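You operate a simulated robot arm through the tools that you are given. There is no shell and no other tool. Be economical: measure what you need, move in short steps, check, and stop when the job is done.

Carry out the task below with a simulated two-armed robot. There is one attempt and no reset: what you move stays moved.

## Task
Flush line B with rinse water on bypass until the outflow shows clear.
Fine: take the rinse water in the low bottle tray; leave tube cap A; set the mix to 100 % B and the bypass knob to bypass and leave them so; shut the oven door; stop the pump after.

Only the result counts: the job must be done as asked and must still hold three seconds after the hand-in. Knocking over, shifting, dropping, spilling or breaking anything else fails it. Lids that push on must go on centred and level and be pressed home; caps that screw on are set level and turned clockwise until they are tight.

## Robot
Two 7-joint arms with two-finger parallel grippers on one trunk, hanging from a carriage that runs on a rail from [2, -1562] to [-1, 618] (x, y) and turns from -291 to 396 degrees about z. Base frame: it is fixed where the carriage stands at the start and does not move with it; the origin is on the floor, on the carriage's upright axis, x ahead of it, y to its left, z up. Lengths are in mm, angles in degrees, forces in N, time in s.
The left shoulder is at the start at [40, 161, 1292], the right one opposite. With the tool pointing down near the work surface each hand reaches from about 100 to 700 mm from the robot's upright axis, wherever it stands, measured 20 degrees to its own side. Places, roughly: bypass knob [800, 600, 1400]; control panel [700, 300, 900]; main oven door [700, 700, 1400]; mix dial [800, 300, 800]; stop key [700, 200, 800]. Payload 4.4 kg a hand.
Tool frame (each hand has its own): the origin (TCP) lies between the finger pads and is the grasp point; the fingertips stand 23 mm ahead of it; z points along the fingers, y is the line along which they close. Largest opening 94 mm; finger width 38, thickness 10; the body of the gripper, 54 by 96 mm, starts 39 mm behind the TCP.
Orientation is that of the tool frame in the base frame, as a unit quaternion [x, y, z, w]. With the fingers straight down and closing along the base's y, the tool's x points along the base's -x, its y along +y and its z along -z.

## Interface
- The arms move only by the tool apply_moves. It takes "left_motion", "right_motion" or both (then of equal length, played together; a hand with none holds still); each is a list of rows, each a list of 3 entries, a list of its own where there are three numbers: the gripper command, from -1 (shut) to 1 (fully open), values between in proportion, then the shift along the tool's x, y, z in units of 50 mm (1.0 is 50 mm), then the turn, a rotation vector about the tool's x, y, z in units of 4 degrees (1.0 is 4 degrees). In form: [[grip, [x, y, z], [ax, ay, az]], ...]. A call has 1 to 8 rows; each row shifts and turns the commanded pose from where the row before left it, along the tool's axes as they then stand. A call with a number of a shift or a turn outside -1 to 1 is refused whole. Rows are played at 5 a second. More than 50 mm and 8.6 degrees between two rows, or a gripper value outside its range, and nothing of the call is played. A pose out of reach is approached as far as the arm can. The call stops where the force on the tool passes 90 N (or 10 N more than at its start, if that is more) or the arm is blocked; 0.2 s more then pass. Each finger travels about 45 mm/s and halts on what it meets, pressing with about 39 N; the grip force reading is that of the motor and also rises with nothing between the fingers. The clock runs only during rows and for 0.2 s after the last one: add rows that do not move to give the fingers time. It gives the time, the measured TCP pose, the force on the tool (base axes), the opening and the grip force at its end, in the units of the frame above (readings bear some noise), with the torque about the TCP (base axes, N m) and any sound that the robot's microphone picked up.
- Cameras (640 x 400 px; columns grow to the right, rows downward): "scene" is now at [236.4, 44.7, 1609.5]; the picture's right is [0.51, -0.86, 0.00], its down [-0.41, -0.25, -0.88] and it looks along [0.75, 0.45, -0.48] (base axes); focal length 214 px, centre (320, 200). "left" rides on the left gripper at [87, -16, -74] in its tool frame; the picture's right is [0.18, 0.98, 0.00], its down [-0.58, 0.11, -0.81] and it looks along [-0.79, 0.15, 0.59] (tool axes); focal length 243 px, centre (320, 200). "right" rides on the right gripper at [86, 16, -75] in its tool frame; the picture's right is [-0.18, 0.98, 0.00], its down [-0.58, -0.11, -0.81] and it looks along [-0.79, -0.15, 0.59] (tool axes); focal length 243 px, centre (320, 200).
- camera(camera): a new picture of that camera. No time passes.
- move_column(by): slides the trunk up (or, below 0, down) by that many mm; the arms and the scene camera ride with it, the base frame stays. It gives what a move gives, with no picture.
- roll_base(legs): drives the robot by 1 to 6 legs, each [ahead, left, turn to the left] in mm, mm and degrees, along the robot's own axes; the way and the turn of a leg run together, so that a leg with both is an arc; at most 1500 mm and 180 degrees a leg. The arms and the cameras ride along, it lands a little off, and it stops where it bumps. It keeps to its track: a leg is cut to what the track allows. It gives what a move gives.
- turn_head(pan, tilt): turns the head with the scene camera to pan (to the left, within 86 degrees either way) and tilt (down, from -29 to 69), counted from straight ahead of the robot. It gives what a move gives.
- measure_at(camera, pixels): there is no depth. For up to 12 entries [column, row, z] of the newest picture of that camera ("zoom" is the newest enlarged one), the place [x, y] in the base frame at which the ray of that pixel passes the height z, good to about 2 mm. No time passes.
- close_up(camera, box): a new picture of the part [left, top, right, bottom] of that camera's present view, enlarged. No time passes.
- job_done(): hands the job in; it is judged then, once.

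Go step by step. Measure first, check grasps and placings, and put right what went wrong. The budget is 80 turns and 58 pictures, counting those below and the enlarged ones. Unless the task says otherwise, let go and move clear before handing in.

The tools are called after "Request:" as name(argument=value, ...) on one line, values as JSON. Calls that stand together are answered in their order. apply_moves: Moves the arms, as the interface text tells. Its arguments: {"type":"object","properties":{"left_motion":{"type":"array"},"right_motion":{"type":"array"}},"required":[]} The other tools are called the same way: move_column (by) slides the trunk up or down; roll_base (legs) drives the base; turn_head (pan, tilt) turns the head that bears the scene camera; camera (camera) takes a picture; measure_at (camera, pixels) gives the place at which the rays of pixels pass given heights; close_up (camera, box) takes an enlarged picture of a part of a camera's view; job_done () hands the job in.

At the start:

```text
time: 0.0
left_eef_pos: [419.8, 485.0, 1584.2]
left_tcp_rot: [-0.001, 1.0, 0.0, 0.001]
left_ft_force: [-0.3, 0.6, 0.0]
left_wrist_torque: [0.05, -0.04, -0.01]
left_finger_gap: 94.1
left_grasp_force: 0.1
right_eef_pos: [444.5, 56.0, 1595.7]
right_tcp_rot: [0.0, 1.0, 0.0, 0.0]
right_ft_force: [-1.4, 0.2, 0.0]
right_wrist_torque: [-0.01, -0.02, -0.01]
right_finger_gap: 94.2
right_grasp_force: 0.1
trunk travel left (down, up): [-429.0, 341.0]
robot x, y, heading: [-1.6, 0.9, -0.1]
head pan, tilt: [30.9, 28.9]
```

scene: 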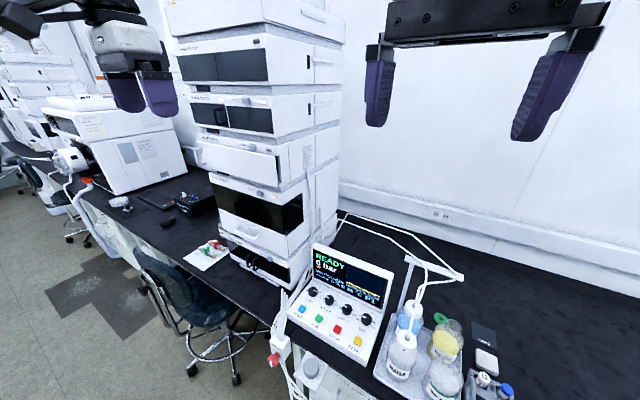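
right: 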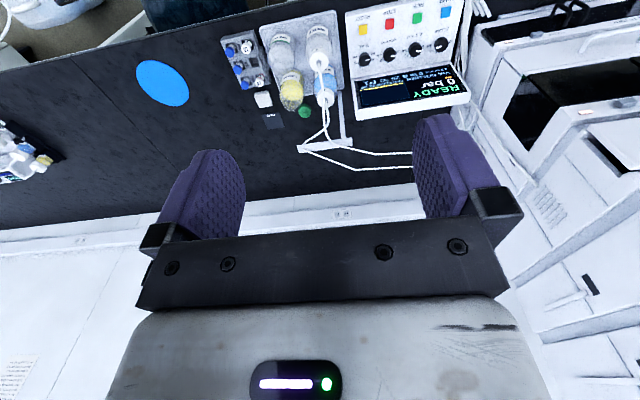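
left: 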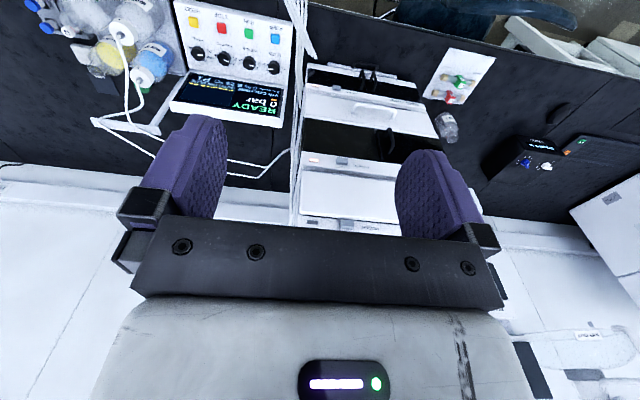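

The scene shows the panel at about (340,300), bottles at (400-450,350) and the HPLC stack at left. I'll look closer at the panel, the bottles and the stack.

Request:
close_up(camera="scene", box=[270, 230, 410, 370])

Request:
close_up(camera="scene", box=[360, 240, 530, 400])

Request:
close_up(camera="scene", box=[160, 130, 350, 290])

Request:
close_up(camera="right", box=[210, 0, 480, 180])

```text
2.86 times, centred on (340, 300) of scene
```

zoom: 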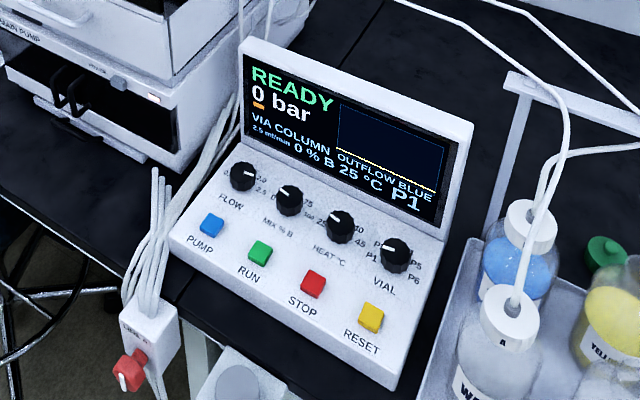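

```text
2.50 times, centred on (445, 320) of scene
```

zoom: 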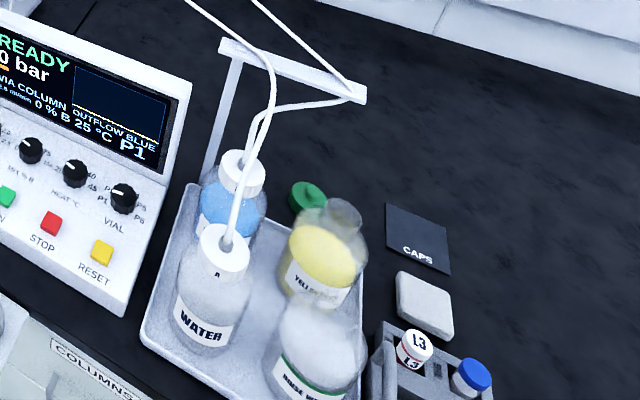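

```text
2.50 times, centred on (255, 210) of scene
```

zoom: 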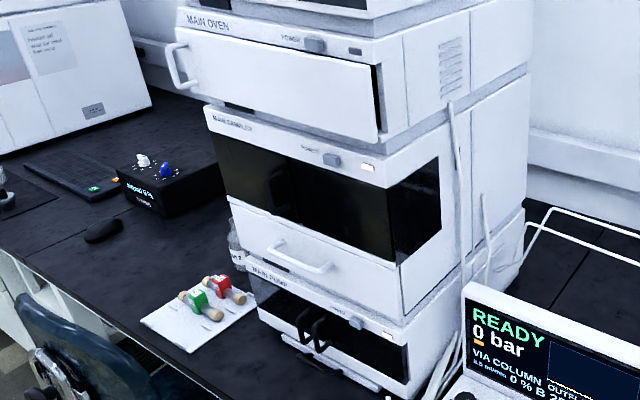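

```text
2.22 times, centred on (345, 90) of right
```

zoom: 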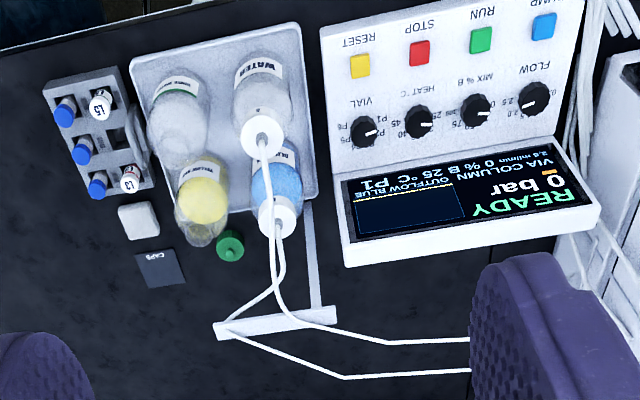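

The pictures show READY, 0 % B, VIA COLUMN, outflow blue; tube cap A is on water, the other tube cap on the blue bottle, and two other bottles look open. Next I look at the stack.

Request:
turn_head(pan=42, tilt=10)

Request:
camera(camera="scene")

Request:
close_up(camera="scene", box=[200, 60, 440, 260])

```text
time: 0.8
left_eef_pos: [421.2, 483.3, 1583.0]
left_tcp_rot: [-0.001, 1.0, 0.0, 0.002]
left_ft_force: [0.1, -0.4, 1.2]
left_wrist_torque: [-0.03, -0.02, 0.03]
left_finger_gap: 94.0
left_grasp_force: 0.0
right_eef_pos: [444.1, 56.9, 1596.3]
right_tcp_rot: [0.001, 1.0, 0.0, 0.0]
right_ft_force: [-0.5, 0.7, -0.6]
right_wrist_torque: [-0.02, 0.0, -0.02]
right_finger_gap: 94.1
right_grasp_force: 0.0
trunk travel left (down, up): [-429.0, 341.0]
robot x, y, heading: [-0.0, 1.0, 0.1]
head pan, tilt: [42.0, 10.0]
```

```text
50 pictures are left
```

scene: 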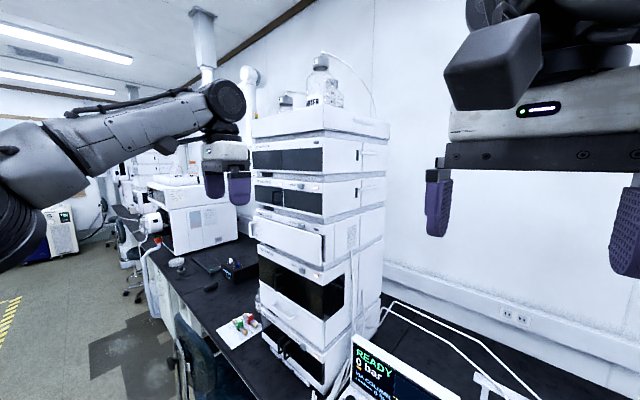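

```text
2.00 times, centred on (320, 160) of scene
```

zoom: 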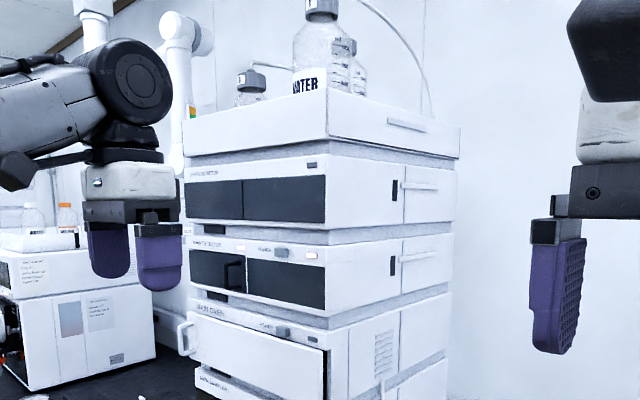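

The oven door needs a frontal view; I drive left along the rail and look.

Request:
roll_base(legs=[[0, 450, 0]])

Request:
turn_head(pan=15, tilt=18)

Request:
camera(camera="scene")

```text
time: 3.5
left_eef_pos: [419.7, 929.5, 1583.9]
left_tcp_rot: [-0.001, 1.0, 0.0, 0.001]
left_ft_force: [0.5, -0.1, -0.8]
left_wrist_torque: [0.0, -0.01, -0.01]
left_finger_gap: 93.9
left_grasp_force: 0.1
right_eef_pos: [444.2, 500.9, 1596.6]
right_tcp_rot: [0.0, 1.0, 0.0, -0.001]
right_ft_force: [-0.3, -0.6, 0.0]
right_wrist_torque: [-0.02, -0.01, -0.04]
right_finger_gap: 94.0
right_grasp_force: 0.0
trunk travel left (down, up): [-429.0, 341.0]
robot x, y, heading: [2.5, 449.5, -0.3]
head pan, tilt: [42.0, 10.0]
```

```text
time: 4.4
left_eef_pos: [419.1, 928.7, 1584.3]
left_tcp_rot: [-0.002, 1.0, 0.0, 0.001]
left_ft_force: [0.5, -0.4, 0.0]
left_wrist_torque: [0.02, 0.0, -0.01]
left_finger_gap: 94.0
left_grasp_force: 0.0
right_eef_pos: [445.1, 502.3, 1597.3]
right_tcp_rot: [0.001, 1.0, 0.0, 0.0]
right_ft_force: [-0.5, 0.8, -1.0]
right_wrist_torque: [-0.01, -0.02, -0.01]
right_finger_gap: 94.2
right_grasp_force: 0.1
trunk travel left (down, up): [-429.0, 341.0]
robot x, y, heading: [-2.3, 443.0, -0.2]
head pan, tilt: [15.0, 18.0]
```

```text
48 pictures are left
```

scene: 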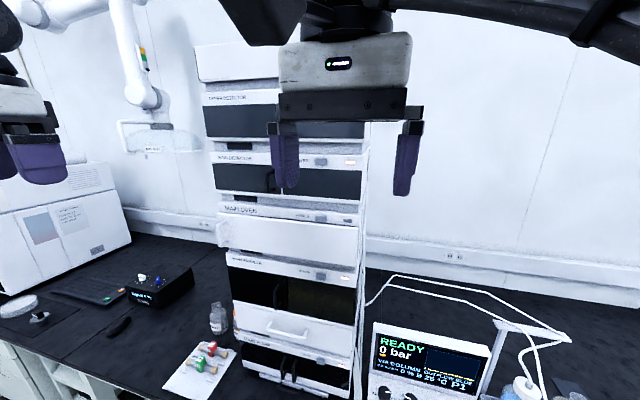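

Request:
close_up(camera="scene", box=[190, 140, 380, 280])

Request:
measure_at(camera="scene", pixels=[[218, 235, 1300], [222, 235, 1350], [365, 235, 1300], [220, 215, 1350], [220, 250, 1300], [360, 258, 1250], [233, 360, 900], [230, 235, 1400], [352, 380, 900]])

```text
2.86 times, centred on (285, 210) of scene
```

zoom: 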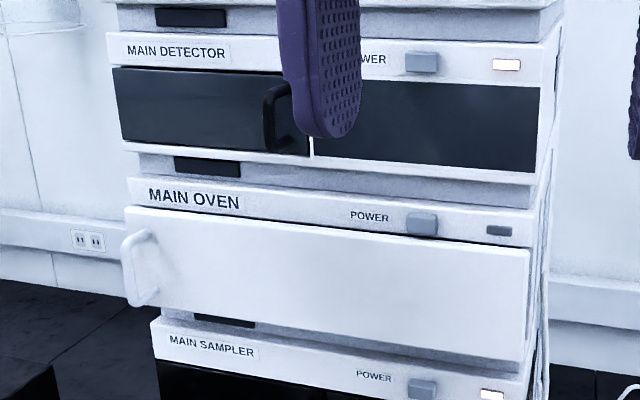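

```text
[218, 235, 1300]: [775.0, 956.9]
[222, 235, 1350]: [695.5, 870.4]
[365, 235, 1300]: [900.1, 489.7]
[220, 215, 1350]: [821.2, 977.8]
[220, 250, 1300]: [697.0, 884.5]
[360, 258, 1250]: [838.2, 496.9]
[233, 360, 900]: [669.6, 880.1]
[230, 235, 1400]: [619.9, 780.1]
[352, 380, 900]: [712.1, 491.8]
```

Door left edge (122,205 in zoom) overhangs slightly, handle at left. I lower the trunk 200 mm to bring cameras to oven height.

Request:
move_column(by=-180)

Request:
camera(camera="scene")

Request:
camera(camera="left")

Request:
camera(camera="right")

```text
time: 6.4
left_eef_pos: [419.6, 929.1, 1404.2]
left_tcp_rot: [0.0, 1.0, 0.0, 0.001]
left_ft_force: [-0.1, 0.1, 0.3]
left_wrist_torque: [-0.03, 0.0, -0.01]
left_finger_gap: 94.1
left_grasp_force: 0.0
right_eef_pos: [443.8, 501.2, 1415.4]
right_tcp_rot: [-0.001, 1.0, 0.0, 0.0]
right_ft_force: [0.3, -0.5, 0.1]
right_wrist_torque: [-0.02, 0.01, 0.02]
right_finger_gap: 93.9
right_grasp_force: 0.2
trunk travel left (down, up): [-249.0, 521.0]
robot x, y, heading: [-1.4, 442.2, -0.0]
head pan, tilt: [15.0, 18.0]
```

```text
46 pictures are left
```

scene: 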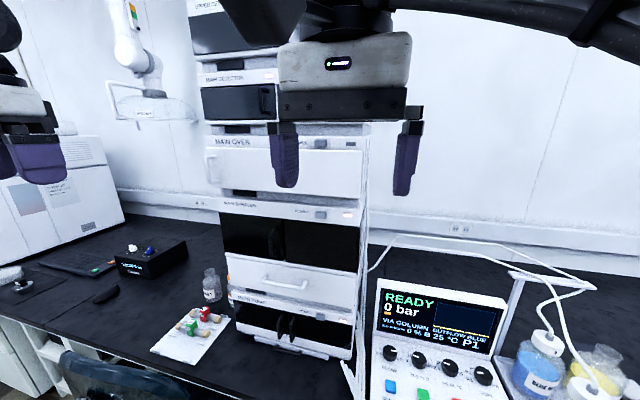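

```text
45 pictures are left
```

left: 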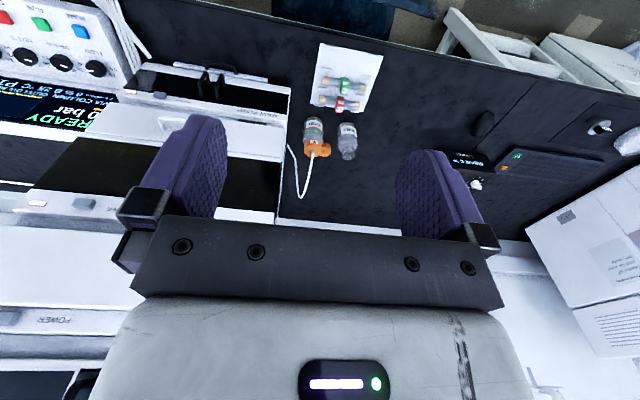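

```text
44 pictures are left
```

right: 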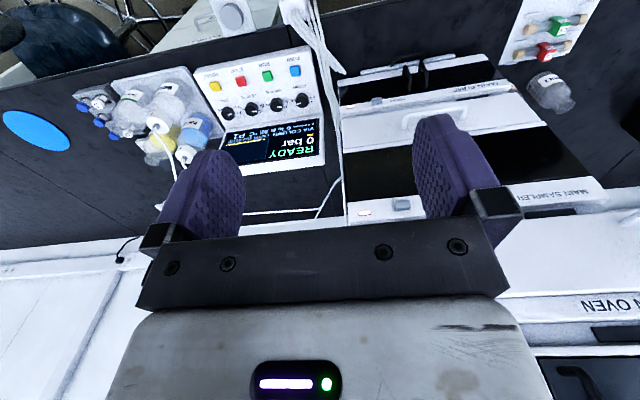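

Triangulating the oven power button (321,218 earlier vs 321,144 now) puts the oven front at x≈720; handle roughly [690,885,1340]. I move the right hand aside and turn the left hand to point forward.

Request:
apply_moves(left_motion=[[1, [0, 0, 0], [0, -1, 0]], [1, [0, 0, 0], [0, -1, 0]], [1, [0, 0, 0], [0, -1, 0]], [1, [0, 0, 0], [0, -1, 0]], [1, [0, 0, 0], [0, -1, 0]], [1, [0, 0, 0], [0, -1, 0]], [1, [0, 0, 0], [0, -1, 0]], [1, [0, 0, 0], [0, -1, 0]]], right_motion=[[1, [0, -1, 0], [0, 0, 0]], [1, [0, -1, 0], [0, 0, 0]], [1, [0, -1, 0], [0, 0, 0]], [1, [0, -1, 0], [0, 0, 0]], [1, [0.5, 0, 0], [0, 0, 0]], [1, [0.5, 0, 0], [0, 0, 0]], [1, [0, 0, 0], [0, 0, 0]], [1, [0, 0, 0], [0, 0, 0]]])

Request:
apply_moves(left_motion=[[1, [0, 0, 0], [0, -1, 0]], [1, [0, 0, 0], [0, -1, 0]], [1, [0, 0, 0], [0, -1, 0]], [1, [0, 0, 0], [0, -1, 0]], [1, [0, 0, 0], [0, -1, 0]], [1, [0, 0, 0], [0, -1, 0]], [1, [0, 0, 0], [0, -1, 0]], [1, [0, 0, 0], [0, -1, 0]]])

Request:
apply_moves(left_motion=[[1, [0, 0, 0], [0, -1, 0]], [1, [0, 0, 0], [0, -1, 0]], [1, [0, 0, 0], [0, -1, 0]], [1, [0, 0, 0], [0, -1, 0]], [1, [0, 0, 0], [0, -1, 0]], [1, [0, 0, 0], [0, -1, 0]], [1, [0, 0, 0], [0, -0.5, 0]]])

Request:
camera(camera="scene")

Request:
close_up(camera="scene", box=[190, 110, 380, 230])

```text
time: 8.2
left_eef_pos: [420.0, 928.4, 1404.2]
left_tcp_rot: [0.0, 0.961, 0.0, 0.276]
left_ft_force: [-0.1, 0.5, -0.1]
left_wrist_torque: [-0.02, -0.01, 0.02]
left_finger_gap: 94.0
left_grasp_force: 0.1
right_eef_pos: [393.6, 300.0, 1415.0]
right_tcp_rot: [0.001, 1.0, 0.0, -0.001]
right_ft_force: [-0.1, -0.1, -0.4]
right_wrist_torque: [-0.01, 0.01, -0.03]
right_finger_gap: 94.2
right_grasp_force: 0.0
trunk travel left (down, up): [-249.0, 521.0]
robot x, y, heading: [1.2, 448.7, 0.2]
head pan, tilt: [15.0, 18.0]
```

```text
time: 10.0
left_eef_pos: [420.5, 928.4, 1404.0]
left_tcp_rot: [-0.001, 0.847, 0.001, 0.531]
left_ft_force: [-0.4, 0.0, 1.2]
left_wrist_torque: [-0.01, 0.0, -0.01]
left_finger_gap: 94.0
left_grasp_force: 0.1
right_eef_pos: [393.5, 300.2, 1414.6]
right_tcp_rot: [0.0, 1.0, 0.0, 0.0]
right_ft_force: [0.2, 0.6, -0.4]
right_wrist_torque: [-0.01, 0.02, 0.01]
right_finger_gap: 93.7
right_grasp_force: 0.1
trunk travel left (down, up): [-249.0, 521.0]
robot x, y, heading: [-1.8, 444.5, -0.1]
head pan, tilt: [15.0, 18.0]
```

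```text
time: 11.6
left_eef_pos: [419.0, 929.0, 1404.5]
left_tcp_rot: [0.0, 0.706, 0.0, 0.708]
left_ft_force: [0.8, 1.0, -0.3]
left_wrist_torque: [0.02, 0.0, 0.02]
left_finger_gap: 93.9
left_grasp_force: 0.1
right_eef_pos: [393.3, 300.4, 1415.9]
right_tcp_rot: [0.0, 1.0, 0.0, 0.001]
right_ft_force: [0.3, 0.5, -0.3]
right_wrist_torque: [0.03, 0.02, 0.0]
right_finger_gap: 93.9
right_grasp_force: 0.0
trunk travel left (down, up): [-249.0, 521.0]
robot x, y, heading: [-2.1, 446.0, 0.2]
head pan, tilt: [15.0, 18.0]
```

```text
43 pictures are left
```

scene: 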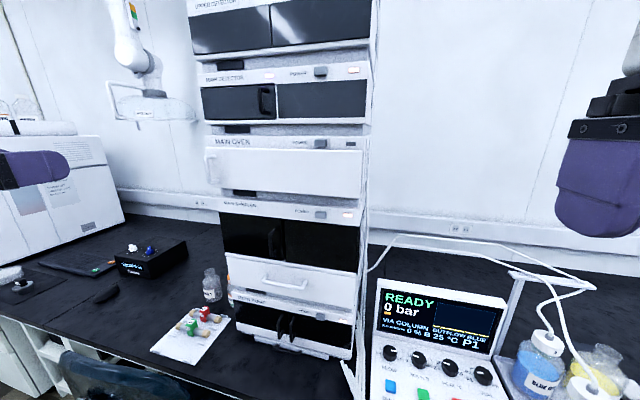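

```text
3.33 times, centred on (285, 170) of scene
```

zoom: 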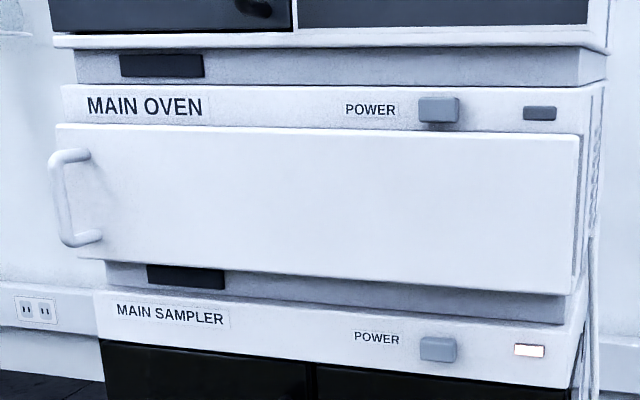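

Request:
measure_at(camera="zoom", pixels=[[62, 200, 1300], [62, 200, 1400], [438, 110, 1400], [438, 110, 1405], [58, 158, 1350], [70, 240, 1300], [575, 200, 1350], [590, 110, 1400], [75, 190, 1350], [90, 240, 1300], [62, 90, 1400], [578, 140, 1400]])

Request:
camera(camera="left")

```text
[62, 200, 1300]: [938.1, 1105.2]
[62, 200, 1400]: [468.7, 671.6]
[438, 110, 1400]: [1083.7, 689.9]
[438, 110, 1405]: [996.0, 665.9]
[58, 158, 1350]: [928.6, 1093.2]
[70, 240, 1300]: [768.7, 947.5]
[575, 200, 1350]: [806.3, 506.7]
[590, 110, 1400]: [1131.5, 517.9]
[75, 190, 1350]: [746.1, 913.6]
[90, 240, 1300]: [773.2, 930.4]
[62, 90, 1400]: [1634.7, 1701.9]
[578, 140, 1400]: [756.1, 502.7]
```

```text
41 pictures are left
```

left: 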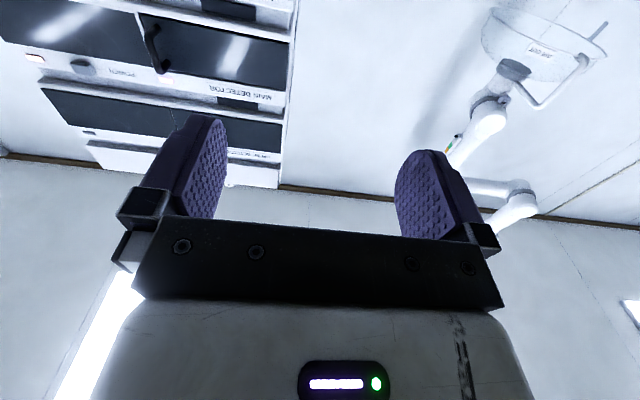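

Ray geometry gives the handle bar at about [690,874], z 1321–1384. I bring the left hand, open, to [610,874,1353] and check.

Request:
apply_moves(left_motion=[[1, [0.5, -0.5, 0], [0, 0, 0]], [1, [0.5, -0.6, 0], [0, 0, 0]], [1, [0, 0, 0.9], [0, 0, 0]], [1, [0, 0, 1], [0, 0, 0]], [1, [0, 0, 1], [0, 0, 0]], [1, [0, 0, 0.9], [0, 0, 0]]])

Request:
close_up(camera="scene", box=[120, 110, 280, 230])

Request:
camera(camera="left")

```text
time: 13.0
left_eef_pos: [612.4, 874.4, 1356.2]
left_tcp_rot: [-0.001, 0.706, 0.0, 0.708]
left_ft_force: [0.5, -0.6, 0.5]
left_wrist_torque: [0.03, 0.02, 0.02]
left_finger_gap: 93.9
left_grasp_force: 0.1
right_eef_pos: [394.4, 299.3, 1414.5]
right_tcp_rot: [0.0, 1.0, 0.0, 0.001]
right_ft_force: [0.3, 0.3, 0.5]
right_wrist_torque: [0.02, 0.02, 0.0]
right_finger_gap: 94.1
right_grasp_force: 0.0
trunk travel left (down, up): [-249.0, 521.0]
robot x, y, heading: [-2.5, 443.7, 0.0]
head pan, tilt: [15.0, 18.0]
```

```text
3.33 times, centred on (200, 170) of scene
```

zoom: 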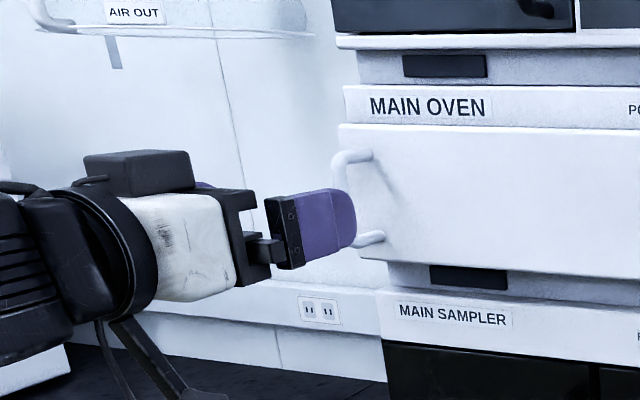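

```text
39 pictures are left
```

left: 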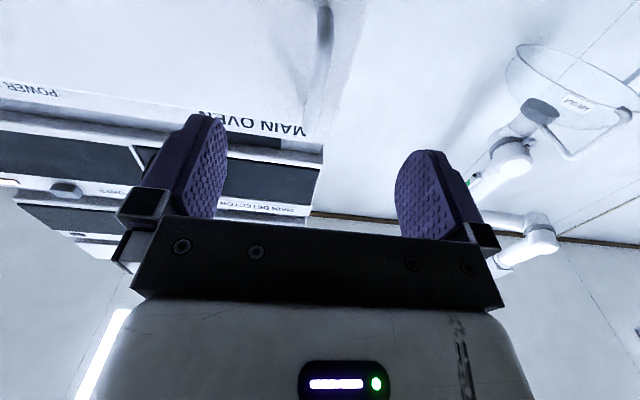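

The handle shows centred between the fingers (325,10 of left view). I advance 70 mm and close.

Request:
apply_moves(left_motion=[[1, [0.05, 0, 0.8], [0, 0, 0]], [1, [0, 0, 0.6], [0, 0, 0]], [-1, [0, 0, 0], [0, 0, 0]], [-1, [0, 0, 0], [0, 0, 0]], [-1, [0, 0, 0], [0, 0, 0]], [-1, [0, 0, 0], [0, 0, 0]], [-1, [0, 0, 0], [0, 0, 0]], [-1, [0, 0, 0], [0, 0, 0]]])

Request:
close_up(camera="scene", box=[140, 110, 300, 230])

```text
time: 14.8
left_eef_pos: [680.9, 872.1, 1353.3]
left_tcp_rot: [0.001, 0.706, -0.001, 0.708]
left_ft_force: [-0.6, -12.8, 1.7]
left_wrist_torque: [0.05, 0.44, -0.07]
left_finger_gap: 9.5
left_grasp_force: 45.2
right_eef_pos: [394.0, 299.5, 1416.2]
right_tcp_rot: [-0.001, 1.0, 0.0, 0.0]
right_ft_force: [-0.2, -0.1, -0.6]
right_wrist_torque: [-0.02, 0.04, -0.01]
right_finger_gap: 94.0
right_grasp_force: 0.1
trunk travel left (down, up): [-249.0, 521.0]
robot x, y, heading: [-1.0, 446.1, -0.3]
head pan, tilt: [15.0, 18.0]
```

```text
3.33 times, centred on (220, 170) of scene
```

zoom: 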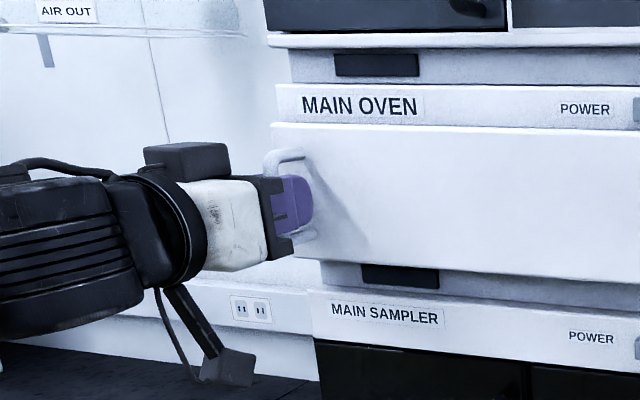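

Gap 9.5 mm with the bar held. I pull the door along its arc about 24° and check.

Request:
apply_moves(left_motion=[[-1, [0, -0.08, -0.5], [-1, 0, 0]], [-1, [0, -0.08, -0.5], [-1, 0, 0]], [-1, [0, -0.08, -0.5], [-1, 0, 0]], [-1, [0, -0.08, -0.5], [-1, 0, 0]], [-1, [0, -0.08, -0.5], [-1, 0, 0]], [-1, [0, -0.08, -0.5], [-1, 0, 0]]])

Request:
camera(camera="scene")

```text
time: 16.2
left_eef_pos: [536.8, 826.1, 1353.0]
left_tcp_rot: [-0.15, 0.689, 0.15, 0.693]
left_ft_force: [-2.6, 4.4, 12.3]
left_wrist_torque: [0.79, -1.25, -0.02]
left_finger_gap: 9.5
left_grasp_force: 44.5
right_eef_pos: [394.6, 303.3, 1415.3]
right_tcp_rot: [-0.001, 1.0, 0.001, 0.001]
right_ft_force: [0.5, 0.8, -0.1]
right_wrist_torque: [0.02, 0.01, 0.01]
right_finger_gap: 93.8
right_grasp_force: 0.0
trunk travel left (down, up): [-249.0, 521.0]
robot x, y, heading: [-1.0, 448.1, 0.0]
head pan, tilt: [15.0, 18.0]
```

```text
37 pictures are left
```

scene: 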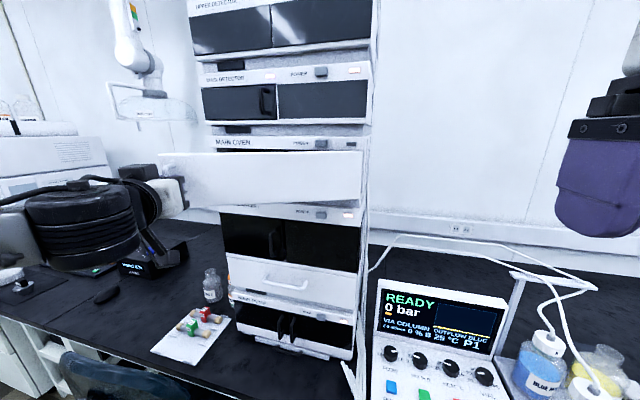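

The door follows (left edge at 165,170). Continue another 24°.

Request:
apply_moves(left_motion=[[-1, [0, -0.08, -0.5], [-1, 0, 0]], [-1, [0, -0.08, -0.5], [-1, 0, 0]], [-1, [0, -0.08, -0.5], [-1, 0, 0]], [-1, [0, -0.08, -0.5], [-1, 0, 0]], [-1, [0, -0.08, -0.5], [-1, 0, 0]], [-1, [0, -0.08, -0.5], [-1, 0, 0]], [-1, [0, -0.08, -0.5], [-1, 0, 0]]])

Request:
camera(camera="scene")

```text
time: 17.8
left_eef_pos: [410.8, 712.4, 1352.7]
left_tcp_rot: [-0.309, 0.634, 0.312, 0.637]
left_ft_force: [-38.2, 25.5, 18.0]
left_wrist_torque: [0.91, -0.88, 0.22]
left_finger_gap: 9.6
left_grasp_force: 45.3
left hand out of reach, approached as far as the arm can: row 7
right_eef_pos: [392.1, 302.5, 1413.6]
right_tcp_rot: [0.0, 1.0, 0.002, -0.002]
right_ft_force: [-0.1, 0.3, -1.0]
right_wrist_torque: [-0.04, -0.02, 0.01]
right_finger_gap: 93.9
right_grasp_force: 0.0
trunk travel left (down, up): [-249.0, 521.0]
robot x, y, heading: [-0.9, 440.9, 0.2]
head pan, tilt: [15.0, 18.0]
```

```text
36 pictures are left
```

scene: 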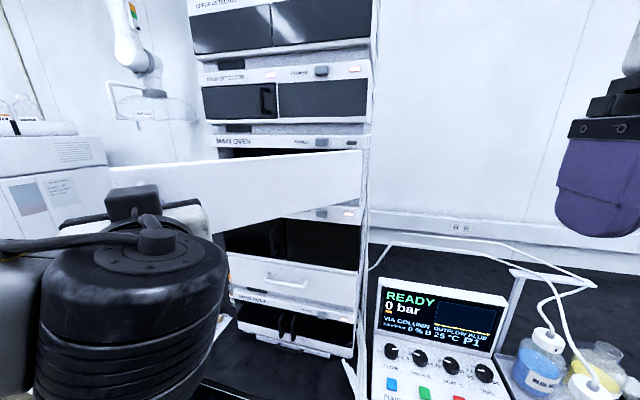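

The door is about 50° open at the arm's limit. I release, back off 45 mm, and see whether the door stays.

Request:
apply_moves(left_motion=[[0, [0, 0, 0], [0, 0, 0]], [0, [0, 0, 0], [0, 0, 0]], [0, [0, 0, 0], [0, 0, 0]], [0, [0, 0, 0], [0, 0, 0]], [0, [0, 0, -0.5], [0, 0, 0]], [0, [0, 0, -0.5], [0, 0, 0]]])

Request:
camera(camera="scene")

```text
time: 19.2
left_eef_pos: [384.5, 710.1, 1359.4]
left_tcp_rot: [-0.311, 0.635, 0.31, 0.636]
left_ft_force: [0.7, -0.8, -0.5]
left_wrist_torque: [0.02, 0.0, -0.01]
left_finger_gap: 48.1
left_grasp_force: 1.3
left hand out of reach, approached as far as the arm can: row 5, 6
right_eef_pos: [394.6, 300.2, 1415.3]
right_tcp_rot: [0.0, 1.0, 0.0, 0.0]
right_ft_force: [1.0, -0.5, -1.1]
right_wrist_torque: [0.03, 0.01, 0.01]
right_finger_gap: 93.9
right_grasp_force: 0.1
trunk travel left (down, up): [-249.0, 521.0]
robot x, y, heading: [-1.8, 445.9, 0.1]
head pan, tilt: [15.0, 18.0]
```

```text
35 pictures are left
```

scene: 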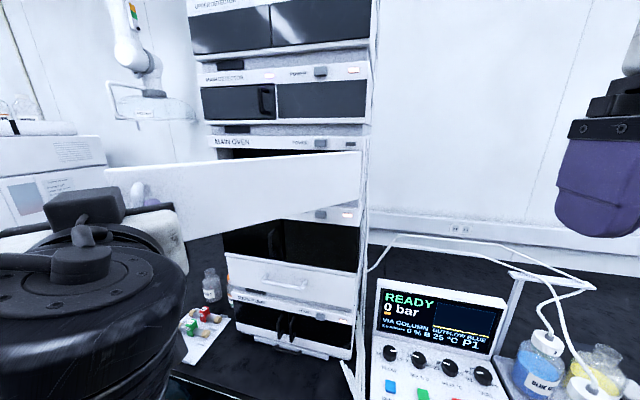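

Fingers are around the bar but loose (bar near one finger). I open fully, and roll the base right 60 mm to draw the hand off the handle.

Request:
apply_moves(left_motion=[[1, [0, 0, 0], [0, 0, 0]], [1, [0, 0, 0], [0, 0, 0]], [1, [0, 0, 0], [0, 0, 0]], [1, [0, 0, 0], [0, 0, 0]]])

Request:
roll_base(legs=[[0, -70, 0]])

Request:
apply_moves(left_motion=[[1, [0, 0, 0], [1, 0, 0]], [1, [0, 0, 0], [1, 0, 0]], [1, [0, 0, 0], [1, 0, 0]], [1, [0, 0, 0], [1, 0, 0]], [1, [0, 0, -0.4], [1, 0, 0]], [1, [0, 0, -0.4], [1, 0, 0]]])

Request:
camera(camera="scene")

```text
time: 20.2
left_eef_pos: [383.3, 710.5, 1358.9]
left_tcp_rot: [-0.31, 0.635, 0.309, 0.636]
left_ft_force: [0.5, -0.3, 0.1]
left_wrist_torque: [-0.01, -0.03, 0.0]
left_finger_gap: 94.3
left_grasp_force: 0.0
right_eef_pos: [393.6, 300.7, 1415.0]
right_tcp_rot: [0.001, 1.0, 0.0, 0.0]
right_ft_force: [0.2, -0.4, 0.7]
right_wrist_torque: [0.03, -0.02, 0.01]
right_finger_gap: 94.1
right_grasp_force: 0.0
trunk travel left (down, up): [-249.0, 521.0]
robot x, y, heading: [-4.7, 446.3, 0.0]
head pan, tilt: [15.0, 18.0]
```

```text
time: 21.2
left_eef_pos: [384.4, 640.9, 1358.9]
left_tcp_rot: [-0.311, 0.635, 0.309, 0.636]
left_ft_force: [0.0, -0.5, 0.4]
left_wrist_torque: [-0.02, -0.02, 0.04]
left_finger_gap: 94.4
left_grasp_force: 0.0
right_eef_pos: [394.0, 231.0, 1415.1]
right_tcp_rot: [0.0, 1.0, 0.0, 0.0]
right_ft_force: [0.8, -0.3, -0.1]
right_wrist_torque: [0.01, 0.02, -0.02]
right_finger_gap: 94.2
right_grasp_force: 0.1
trunk travel left (down, up): [-249.0, 521.0]
robot x, y, heading: [-0.7, 377.0, 0.0]
head pan, tilt: [15.0, 18.0]
```

```text
time: 22.6
left_eef_pos: [349.0, 619.0, 1358.3]
left_tcp_rot: [-0.171, 0.686, 0.169, 0.687]
left_ft_force: [0.1, 0.6, -0.5]
left_wrist_torque: [0.0, 0.03, 0.0]
left_finger_gap: 94.1
left_grasp_force: 0.1
right_eef_pos: [394.0, 231.8, 1415.6]
right_tcp_rot: [0.0, 1.0, 0.0, 0.001]
right_ft_force: [0.2, 0.0, 0.1]
right_wrist_torque: [0.01, 0.0, 0.06]
right_finger_gap: 93.8
right_grasp_force: 0.1
trunk travel left (down, up): [-249.0, 521.0]
robot x, y, heading: [-0.1, 377.7, 0.2]
head pan, tilt: [15.0, 18.0]
```

```text
34 pictures are left
```

scene: 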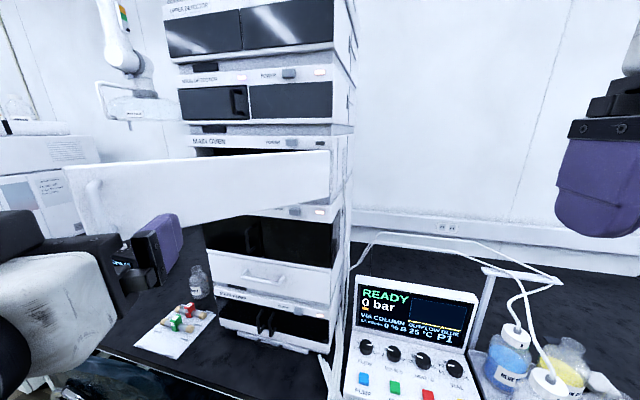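

The door stays at ~50°, hand is clear. I close the fingers, straighten the hand, roll back left 73 mm and shift the hand left past the door's edge.

Request:
apply_moves(left_motion=[[-1, [0, 0, 0], [1, 0, 0]], [-1, [0, 0, 0], [1, 0, 0]], [-1, [0, 0, 0], [1, 0, 0]], [-1, [0, 0, 0], [1, 0, 0]], [-1, [0, 0, 0], [1, 0, 0]], [-1, [0, 0, 0], [1, 0, 0]], [-1, [0, 0, 0], [1, 0, 0]]])

Request:
roll_base(legs=[[0, 73, 0]])

Request:
apply_moves(left_motion=[[-1, [0, 0.9, 0], [0, 0, 0]], [-1, [0, 1, 0], [0, 0, 0]], [-1, [0, 0.9, 0], [0, 0, 0]], [-1, [0, 0.6, 0], [0, 0, 0]], [-1, [0, 0, 0.8], [0, 0, 0]], [-1, [0, 0, 0.9], [0, 0, 0]], [-1, [0, 0, 1], [0, 0, 0]]])

Request:
camera(camera="scene")

```text
time: 24.2
left_eef_pos: [351.0, 619.3, 1358.9]
left_tcp_rot: [0.0, 0.706, 0.0, 0.708]
left_ft_force: [-0.1, 0.0, 0.2]
left_wrist_torque: [0.0, -0.01, -0.02]
left_finger_gap: 0.0
left_grasp_force: 38.8
right_eef_pos: [394.3, 232.5, 1415.9]
right_tcp_rot: [0.0, 1.0, 0.0, 0.001]
right_ft_force: [-0.5, -0.6, 0.5]
right_wrist_torque: [-0.03, 0.0, -0.01]
right_finger_gap: 94.0
right_grasp_force: 0.0
trunk travel left (down, up): [-249.0, 521.0]
robot x, y, heading: [-2.6, 372.4, 0.1]
head pan, tilt: [15.0, 18.0]
```

```text
time: 25.3
left_eef_pos: [350.9, 691.5, 1359.2]
left_tcp_rot: [0.001, 0.706, -0.001, 0.708]
left_ft_force: [0.8, -0.1, 0.0]
left_wrist_torque: [-0.04, 0.04, -0.02]
left_finger_gap: 0.2
left_grasp_force: 39.0
right_eef_pos: [393.6, 302.8, 1415.3]
right_tcp_rot: [0.0, 1.0, 0.001, 0.0]
right_ft_force: [0.0, 0.8, -0.7]
right_wrist_torque: [-0.01, -0.01, 0.02]
right_finger_gap: 94.3
right_grasp_force: 0.1
trunk travel left (down, up): [-249.0, 521.0]
robot x, y, heading: [-1.5, 446.5, -0.1]
head pan, tilt: [15.0, 18.0]
```

```text
time: 26.9
left_eef_pos: [487.0, 860.3, 1359.5]
left_tcp_rot: [0.0, 0.706, -0.001, 0.708]
left_ft_force: [-0.5, -0.2, -0.2]
left_wrist_torque: [-0.01, -0.02, -0.02]
left_finger_gap: 0.0
left_grasp_force: 38.9
right_eef_pos: [395.0, 303.4, 1415.2]
right_tcp_rot: [0.0, 1.0, 0.0, 0.001]
right_ft_force: [-0.5, 0.0, 0.1]
right_wrist_torque: [-0.07, 0.01, -0.01]
right_finger_gap: 94.1
right_grasp_force: 0.0
trunk travel left (down, up): [-249.0, 521.0]
robot x, y, heading: [2.6, 451.9, 0.0]
head pan, tilt: [15.0, 18.0]
```

```text
33 pictures are left
```

scene: 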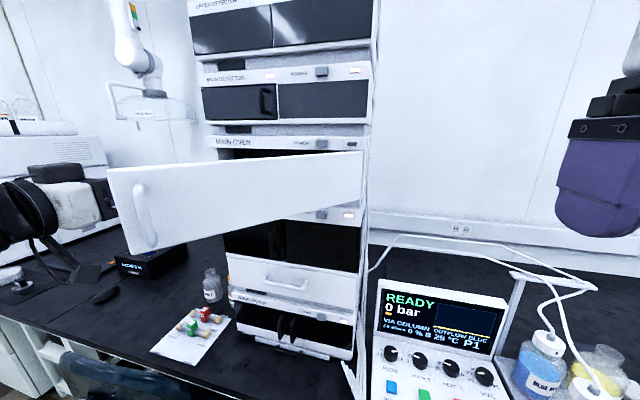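

Fingers are behind the door's edge. I sweep right to swing the door open.

Request:
apply_moves(left_motion=[[-1, [0, -0.7, 0], [0, 0, 0]], [-1, [0, -0.7, 0], [0, 0, 0]], [-1, [0, -0.7, 0], [0, 0, 0]], [-1, [0, -0.7, 0], [0, 0, 0]], [-1, [0, -0.7, 0], [0, 0, 0]], [-1, [0, -0.6, 0], [0, 0, 0]], [-1, [0, -0.6, 0], [0, 0, 0]]])

Request:
camera(camera="scene")

```text
time: 28.5
left_eef_pos: [483.9, 624.8, 1360.4]
left_tcp_rot: [0.001, 0.707, -0.002, 0.708]
left_ft_force: [0.5, 0.1, -0.1]
left_wrist_torque: [0.01, 0.0, -0.01]
left_finger_gap: 0.0
left_grasp_force: 38.9
right_eef_pos: [394.4, 302.6, 1415.1]
right_tcp_rot: [0.0, 1.0, 0.0, 0.0]
right_ft_force: [0.5, 0.0, -0.1]
right_wrist_torque: [0.01, 0.01, -0.02]
right_finger_gap: 93.9
right_grasp_force: 0.1
trunk travel left (down, up): [-249.0, 521.0]
robot x, y, heading: [0.3, 447.5, -0.1]
head pan, tilt: [15.0, 18.0]
```

```text
32 pictures are left
```

scene: 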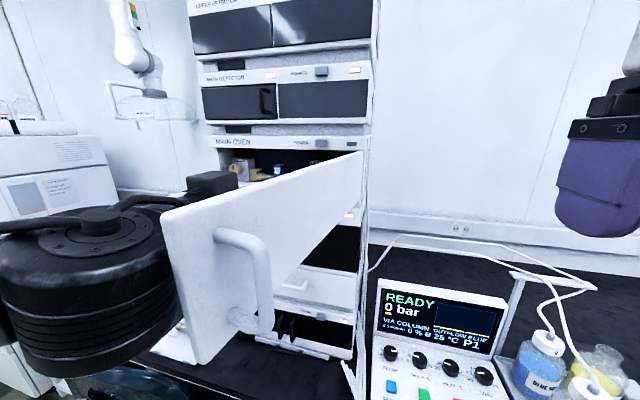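

The door is now wide open; I look into the oven around (200-310,140-190).

Request:
close_up(camera="scene", box=[205, 130, 325, 205])

Request:
camera(camera="left")

```text
5.33 times, centred on (265, 168) of scene
```

zoom: 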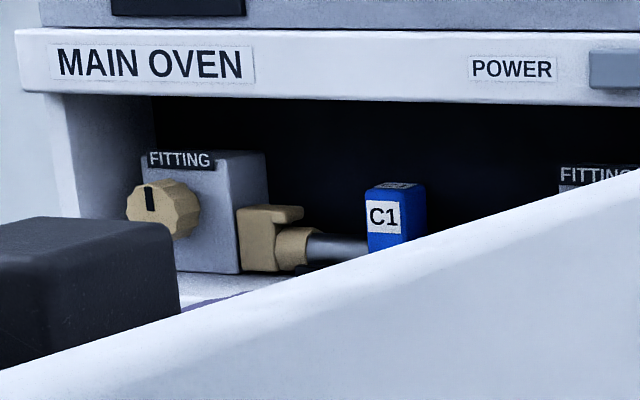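

```text
30 pictures are left
```

left: 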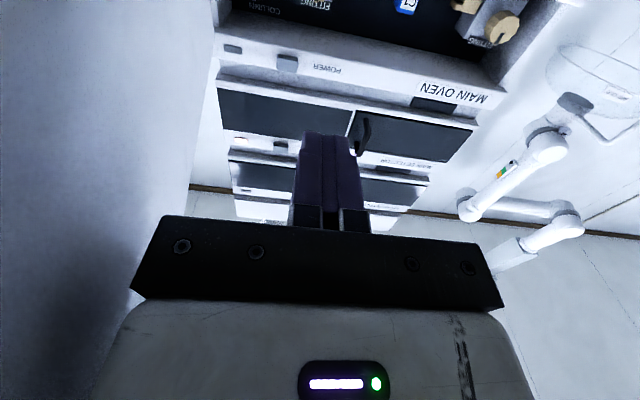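

Triangulating the knob (scene 235,169; left 500,28) gives about [755,846,1346]. I zoom for its labels.

Request:
close_up(camera="left", box=[440, 0, 560, 75])

Request:
measure_at(camera="left", pixels=[[500, 28, 1346], [490, 40, 1385], [485, 75, 1385], [520, 80, 1385]])

```text
5.33 times, centred on (500, 38) of left
```

zoom: 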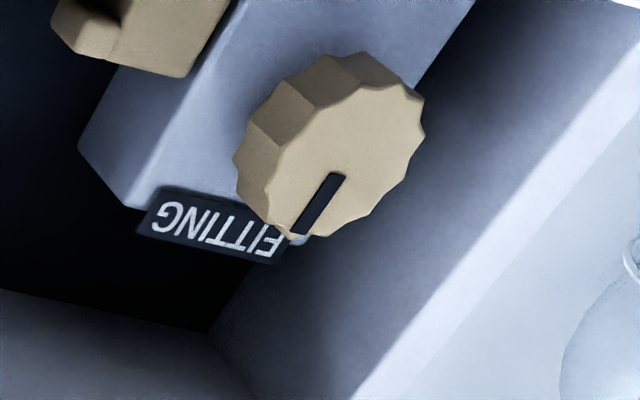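

```text
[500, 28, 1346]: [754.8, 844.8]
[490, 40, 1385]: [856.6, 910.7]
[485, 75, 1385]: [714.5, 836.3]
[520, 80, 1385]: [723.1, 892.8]
```

The knob sits within ~28 mm of the oven's left wall, so the fingers must close vertically. I move to [600,836,1347], roll the hand −90° about its axis and look with the wrist camera.

Request:
apply_moves(left_motion=[[-1, [0, 0.85, 0], [0, 0, -1]], [-1, [0, 0.85, 0], [0, 0, 0]], [-1, [0, 0.85, 0], [0, 0, 0]], [-1, [0, 0.85, 0], [0, 0, 0]], [0.15, [0.2, 0.8, 0], [0, 0, -1]], [0.15, [0, 0, 0], [0, 0, -1]], [0.15, [0, 0, 0], [0, 0, -1]], [0.15, [0, 0, 0], [0, 0, -1]]])

Request:
apply_moves(left_motion=[[0.15, [0, 0, 0], [0, 0, -1]], [0.15, [0, 0, 0], [0, 0, -1]], [0.15, [0, 0, 0], [0, 0, -1]], [0.15, [0, 0, 0], [0, 0, -1]], [0.15, [0, 0, 0], [0, 0, -1]], [0.15, [0, 0, 0], [0, 0, -1]], [0.15, [0, 0, 0], [0, 0, -1]], [0.15, [0, 0, 0], [0, 0, -1]]])

Request:
apply_moves(left_motion=[[0.15, [0, 0, 0], [0, 0, -1]], [0.15, [0, 0, 0], [0, 0, -1]], [0.15, [0, 0, 0], [0, 0, -1]], [0.15, [0, 0, 0], [0, 0, -1]], [0.15, [0, 0, 0], [0, 0, -1]], [0.15, [0, 0, 0], [0, 0, -1]], [0.15, [0, 0, 0], [0, 0, -1]], [0.15, [0, 0, 0], [0, 0, -1]]])

Request:
apply_moves(left_motion=[[0.15, [0, 0, 0.8], [0, 0, -1]], [0.15, [0, 0, 0.8], [0, 0, -0.5]], [0.15, [0, 0, 0.8], [0, 0, 0]]])

Request:
camera(camera="left")

Request:
camera(camera="scene")

```text
time: 30.3
left_eef_pos: [485.7, 834.9, 1338.0]
left_tcp_rot: [-0.122, 0.696, -0.124, 0.697]
left_ft_force: [0.0, -0.3, 0.0]
left_wrist_torque: [0.01, -0.01, 0.0]
left_finger_gap: 54.1
left_grasp_force: 0.2
right_eef_pos: [393.9, 303.0, 1415.0]
right_tcp_rot: [-0.001, 1.0, 0.0, 0.001]
right_ft_force: [0.3, 0.2, -0.3]
right_wrist_torque: [-0.01, -0.01, -0.01]
right_finger_gap: 94.0
right_grasp_force: 0.1
trunk travel left (down, up): [-249.0, 521.0]
robot x, y, heading: [-2.0, 448.7, 0.2]
head pan, tilt: [15.0, 18.0]
```

```text
time: 32.1
left_eef_pos: [487.3, 834.7, 1337.5]
left_tcp_rot: [-0.311, 0.635, -0.31, 0.635]
left_ft_force: [0.5, -0.1, -0.3]
left_wrist_torque: [0.04, -0.05, -0.02]
left_finger_gap: 54.3
left_grasp_force: 0.1
right_eef_pos: [393.2, 303.2, 1415.6]
right_tcp_rot: [0.0, 1.0, 0.0, -0.001]
right_ft_force: [0.0, 0.4, -0.7]
right_wrist_torque: [0.02, -0.01, 0.01]
right_finger_gap: 94.1
right_grasp_force: 0.0
trunk travel left (down, up): [-249.0, 521.0]
robot x, y, heading: [-1.3, 444.0, -0.2]
head pan, tilt: [15.0, 18.0]
```

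```text
time: 33.9
left_eef_pos: [485.7, 834.3, 1336.9]
left_tcp_rot: [-0.473, 0.526, -0.474, 0.525]
left_ft_force: [0.2, -0.1, 0.1]
left_wrist_torque: [0.0, 0.01, 0.02]
left_finger_gap: 54.0
left_grasp_force: 0.1
right_eef_pos: [393.9, 303.9, 1415.5]
right_tcp_rot: [0.0, 1.0, 0.001, 0.0]
right_ft_force: [0.7, 0.4, 0.3]
right_wrist_torque: [0.03, 0.05, 0.03]
right_finger_gap: 93.9
right_grasp_force: 0.1
trunk travel left (down, up): [-249.0, 521.0]
robot x, y, heading: [-0.2, 447.9, 0.1]
head pan, tilt: [15.0, 18.0]
```

```text
time: 34.7
left_eef_pos: [607.0, 833.5, 1337.7]
left_tcp_rot: [0.5, -0.5, 0.501, -0.499]
left_ft_force: [0.6, 0.1, 0.5]
left_wrist_torque: [-0.01, -0.03, -0.03]
left_finger_gap: 54.2
left_grasp_force: 0.1
right_eef_pos: [395.6, 303.4, 1416.0]
right_tcp_rot: [0.0, 1.0, 0.0, -0.001]
right_ft_force: [0.3, 0.5, -1.0]
right_wrist_torque: [0.01, 0.02, 0.01]
right_finger_gap: 94.0
right_grasp_force: 0.1
trunk travel left (down, up): [-249.0, 521.0]
robot x, y, heading: [1.7, 448.6, 0.2]
head pan, tilt: [15.0, 18.0]
```

```text
28 pictures are left
```

left: 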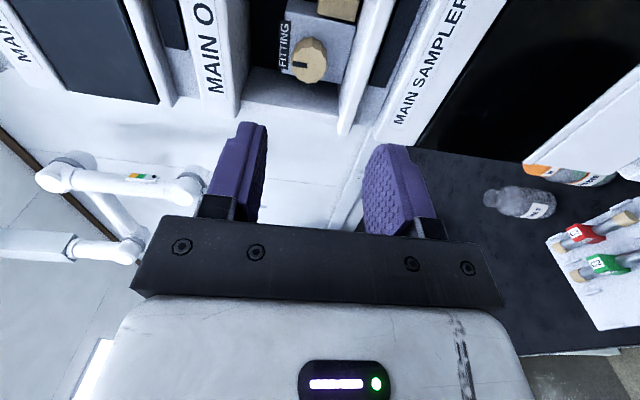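

```text
27 pictures are left
```

scene: 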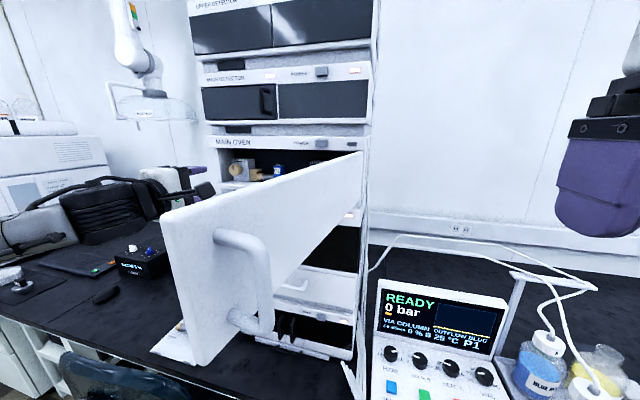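

The knob at left-view (306,60) triangulates to [756,845,1347], consistent. I zoom in on its face for marks.

Request:
close_up(camera="left", box=[250, 0, 378, 80])

```text
5.00 times, centred on (314, 40) of left
```

zoom: 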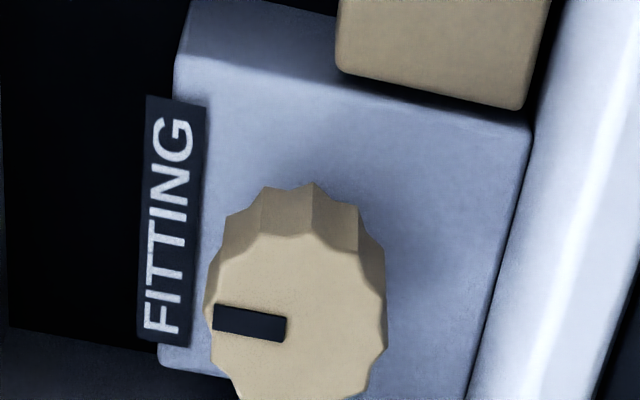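

The hint places the bypass knob near y=600, so this beige knob on the left "FITTING" block is likely the column nut, not the bypass. I raise the trunk 60 mm to look over the door into the right part of the oven.

Request:
move_column(by=60)

Request:
close_up(camera="scene", box=[205, 140, 365, 240])

```text
time: 35.7
left_eef_pos: [605.4, 833.1, 1396.6]
left_tcp_rot: [0.499, -0.5, 0.501, -0.5]
left_ft_force: [-0.3, -0.7, 0.3]
left_wrist_torque: [0.0, -0.01, -0.02]
left_finger_gap: 54.0
left_grasp_force: 0.0
right_eef_pos: [393.7, 303.2, 1474.9]
right_tcp_rot: [0.0, 1.0, 0.0, 0.0]
right_ft_force: [0.6, 0.4, 0.2]
right_wrist_torque: [0.03, 0.0, 0.01]
right_finger_gap: 94.2
right_grasp_force: 0.2
trunk travel left (down, up): [-309.0, 461.0]
robot x, y, heading: [-0.5, 448.5, 0.0]
head pan, tilt: [15.0, 18.0]
```

```text
4.00 times, centred on (285, 190) of scene
```

zoom: 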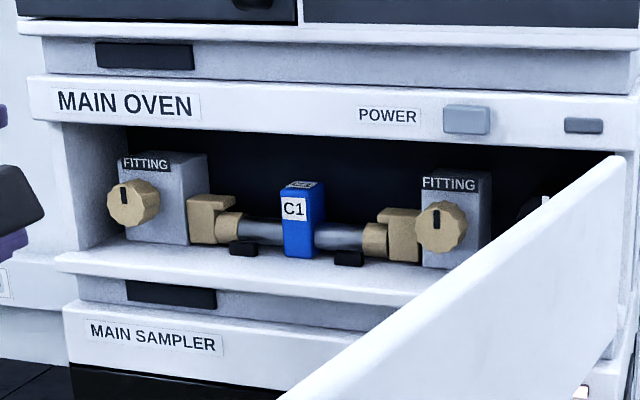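

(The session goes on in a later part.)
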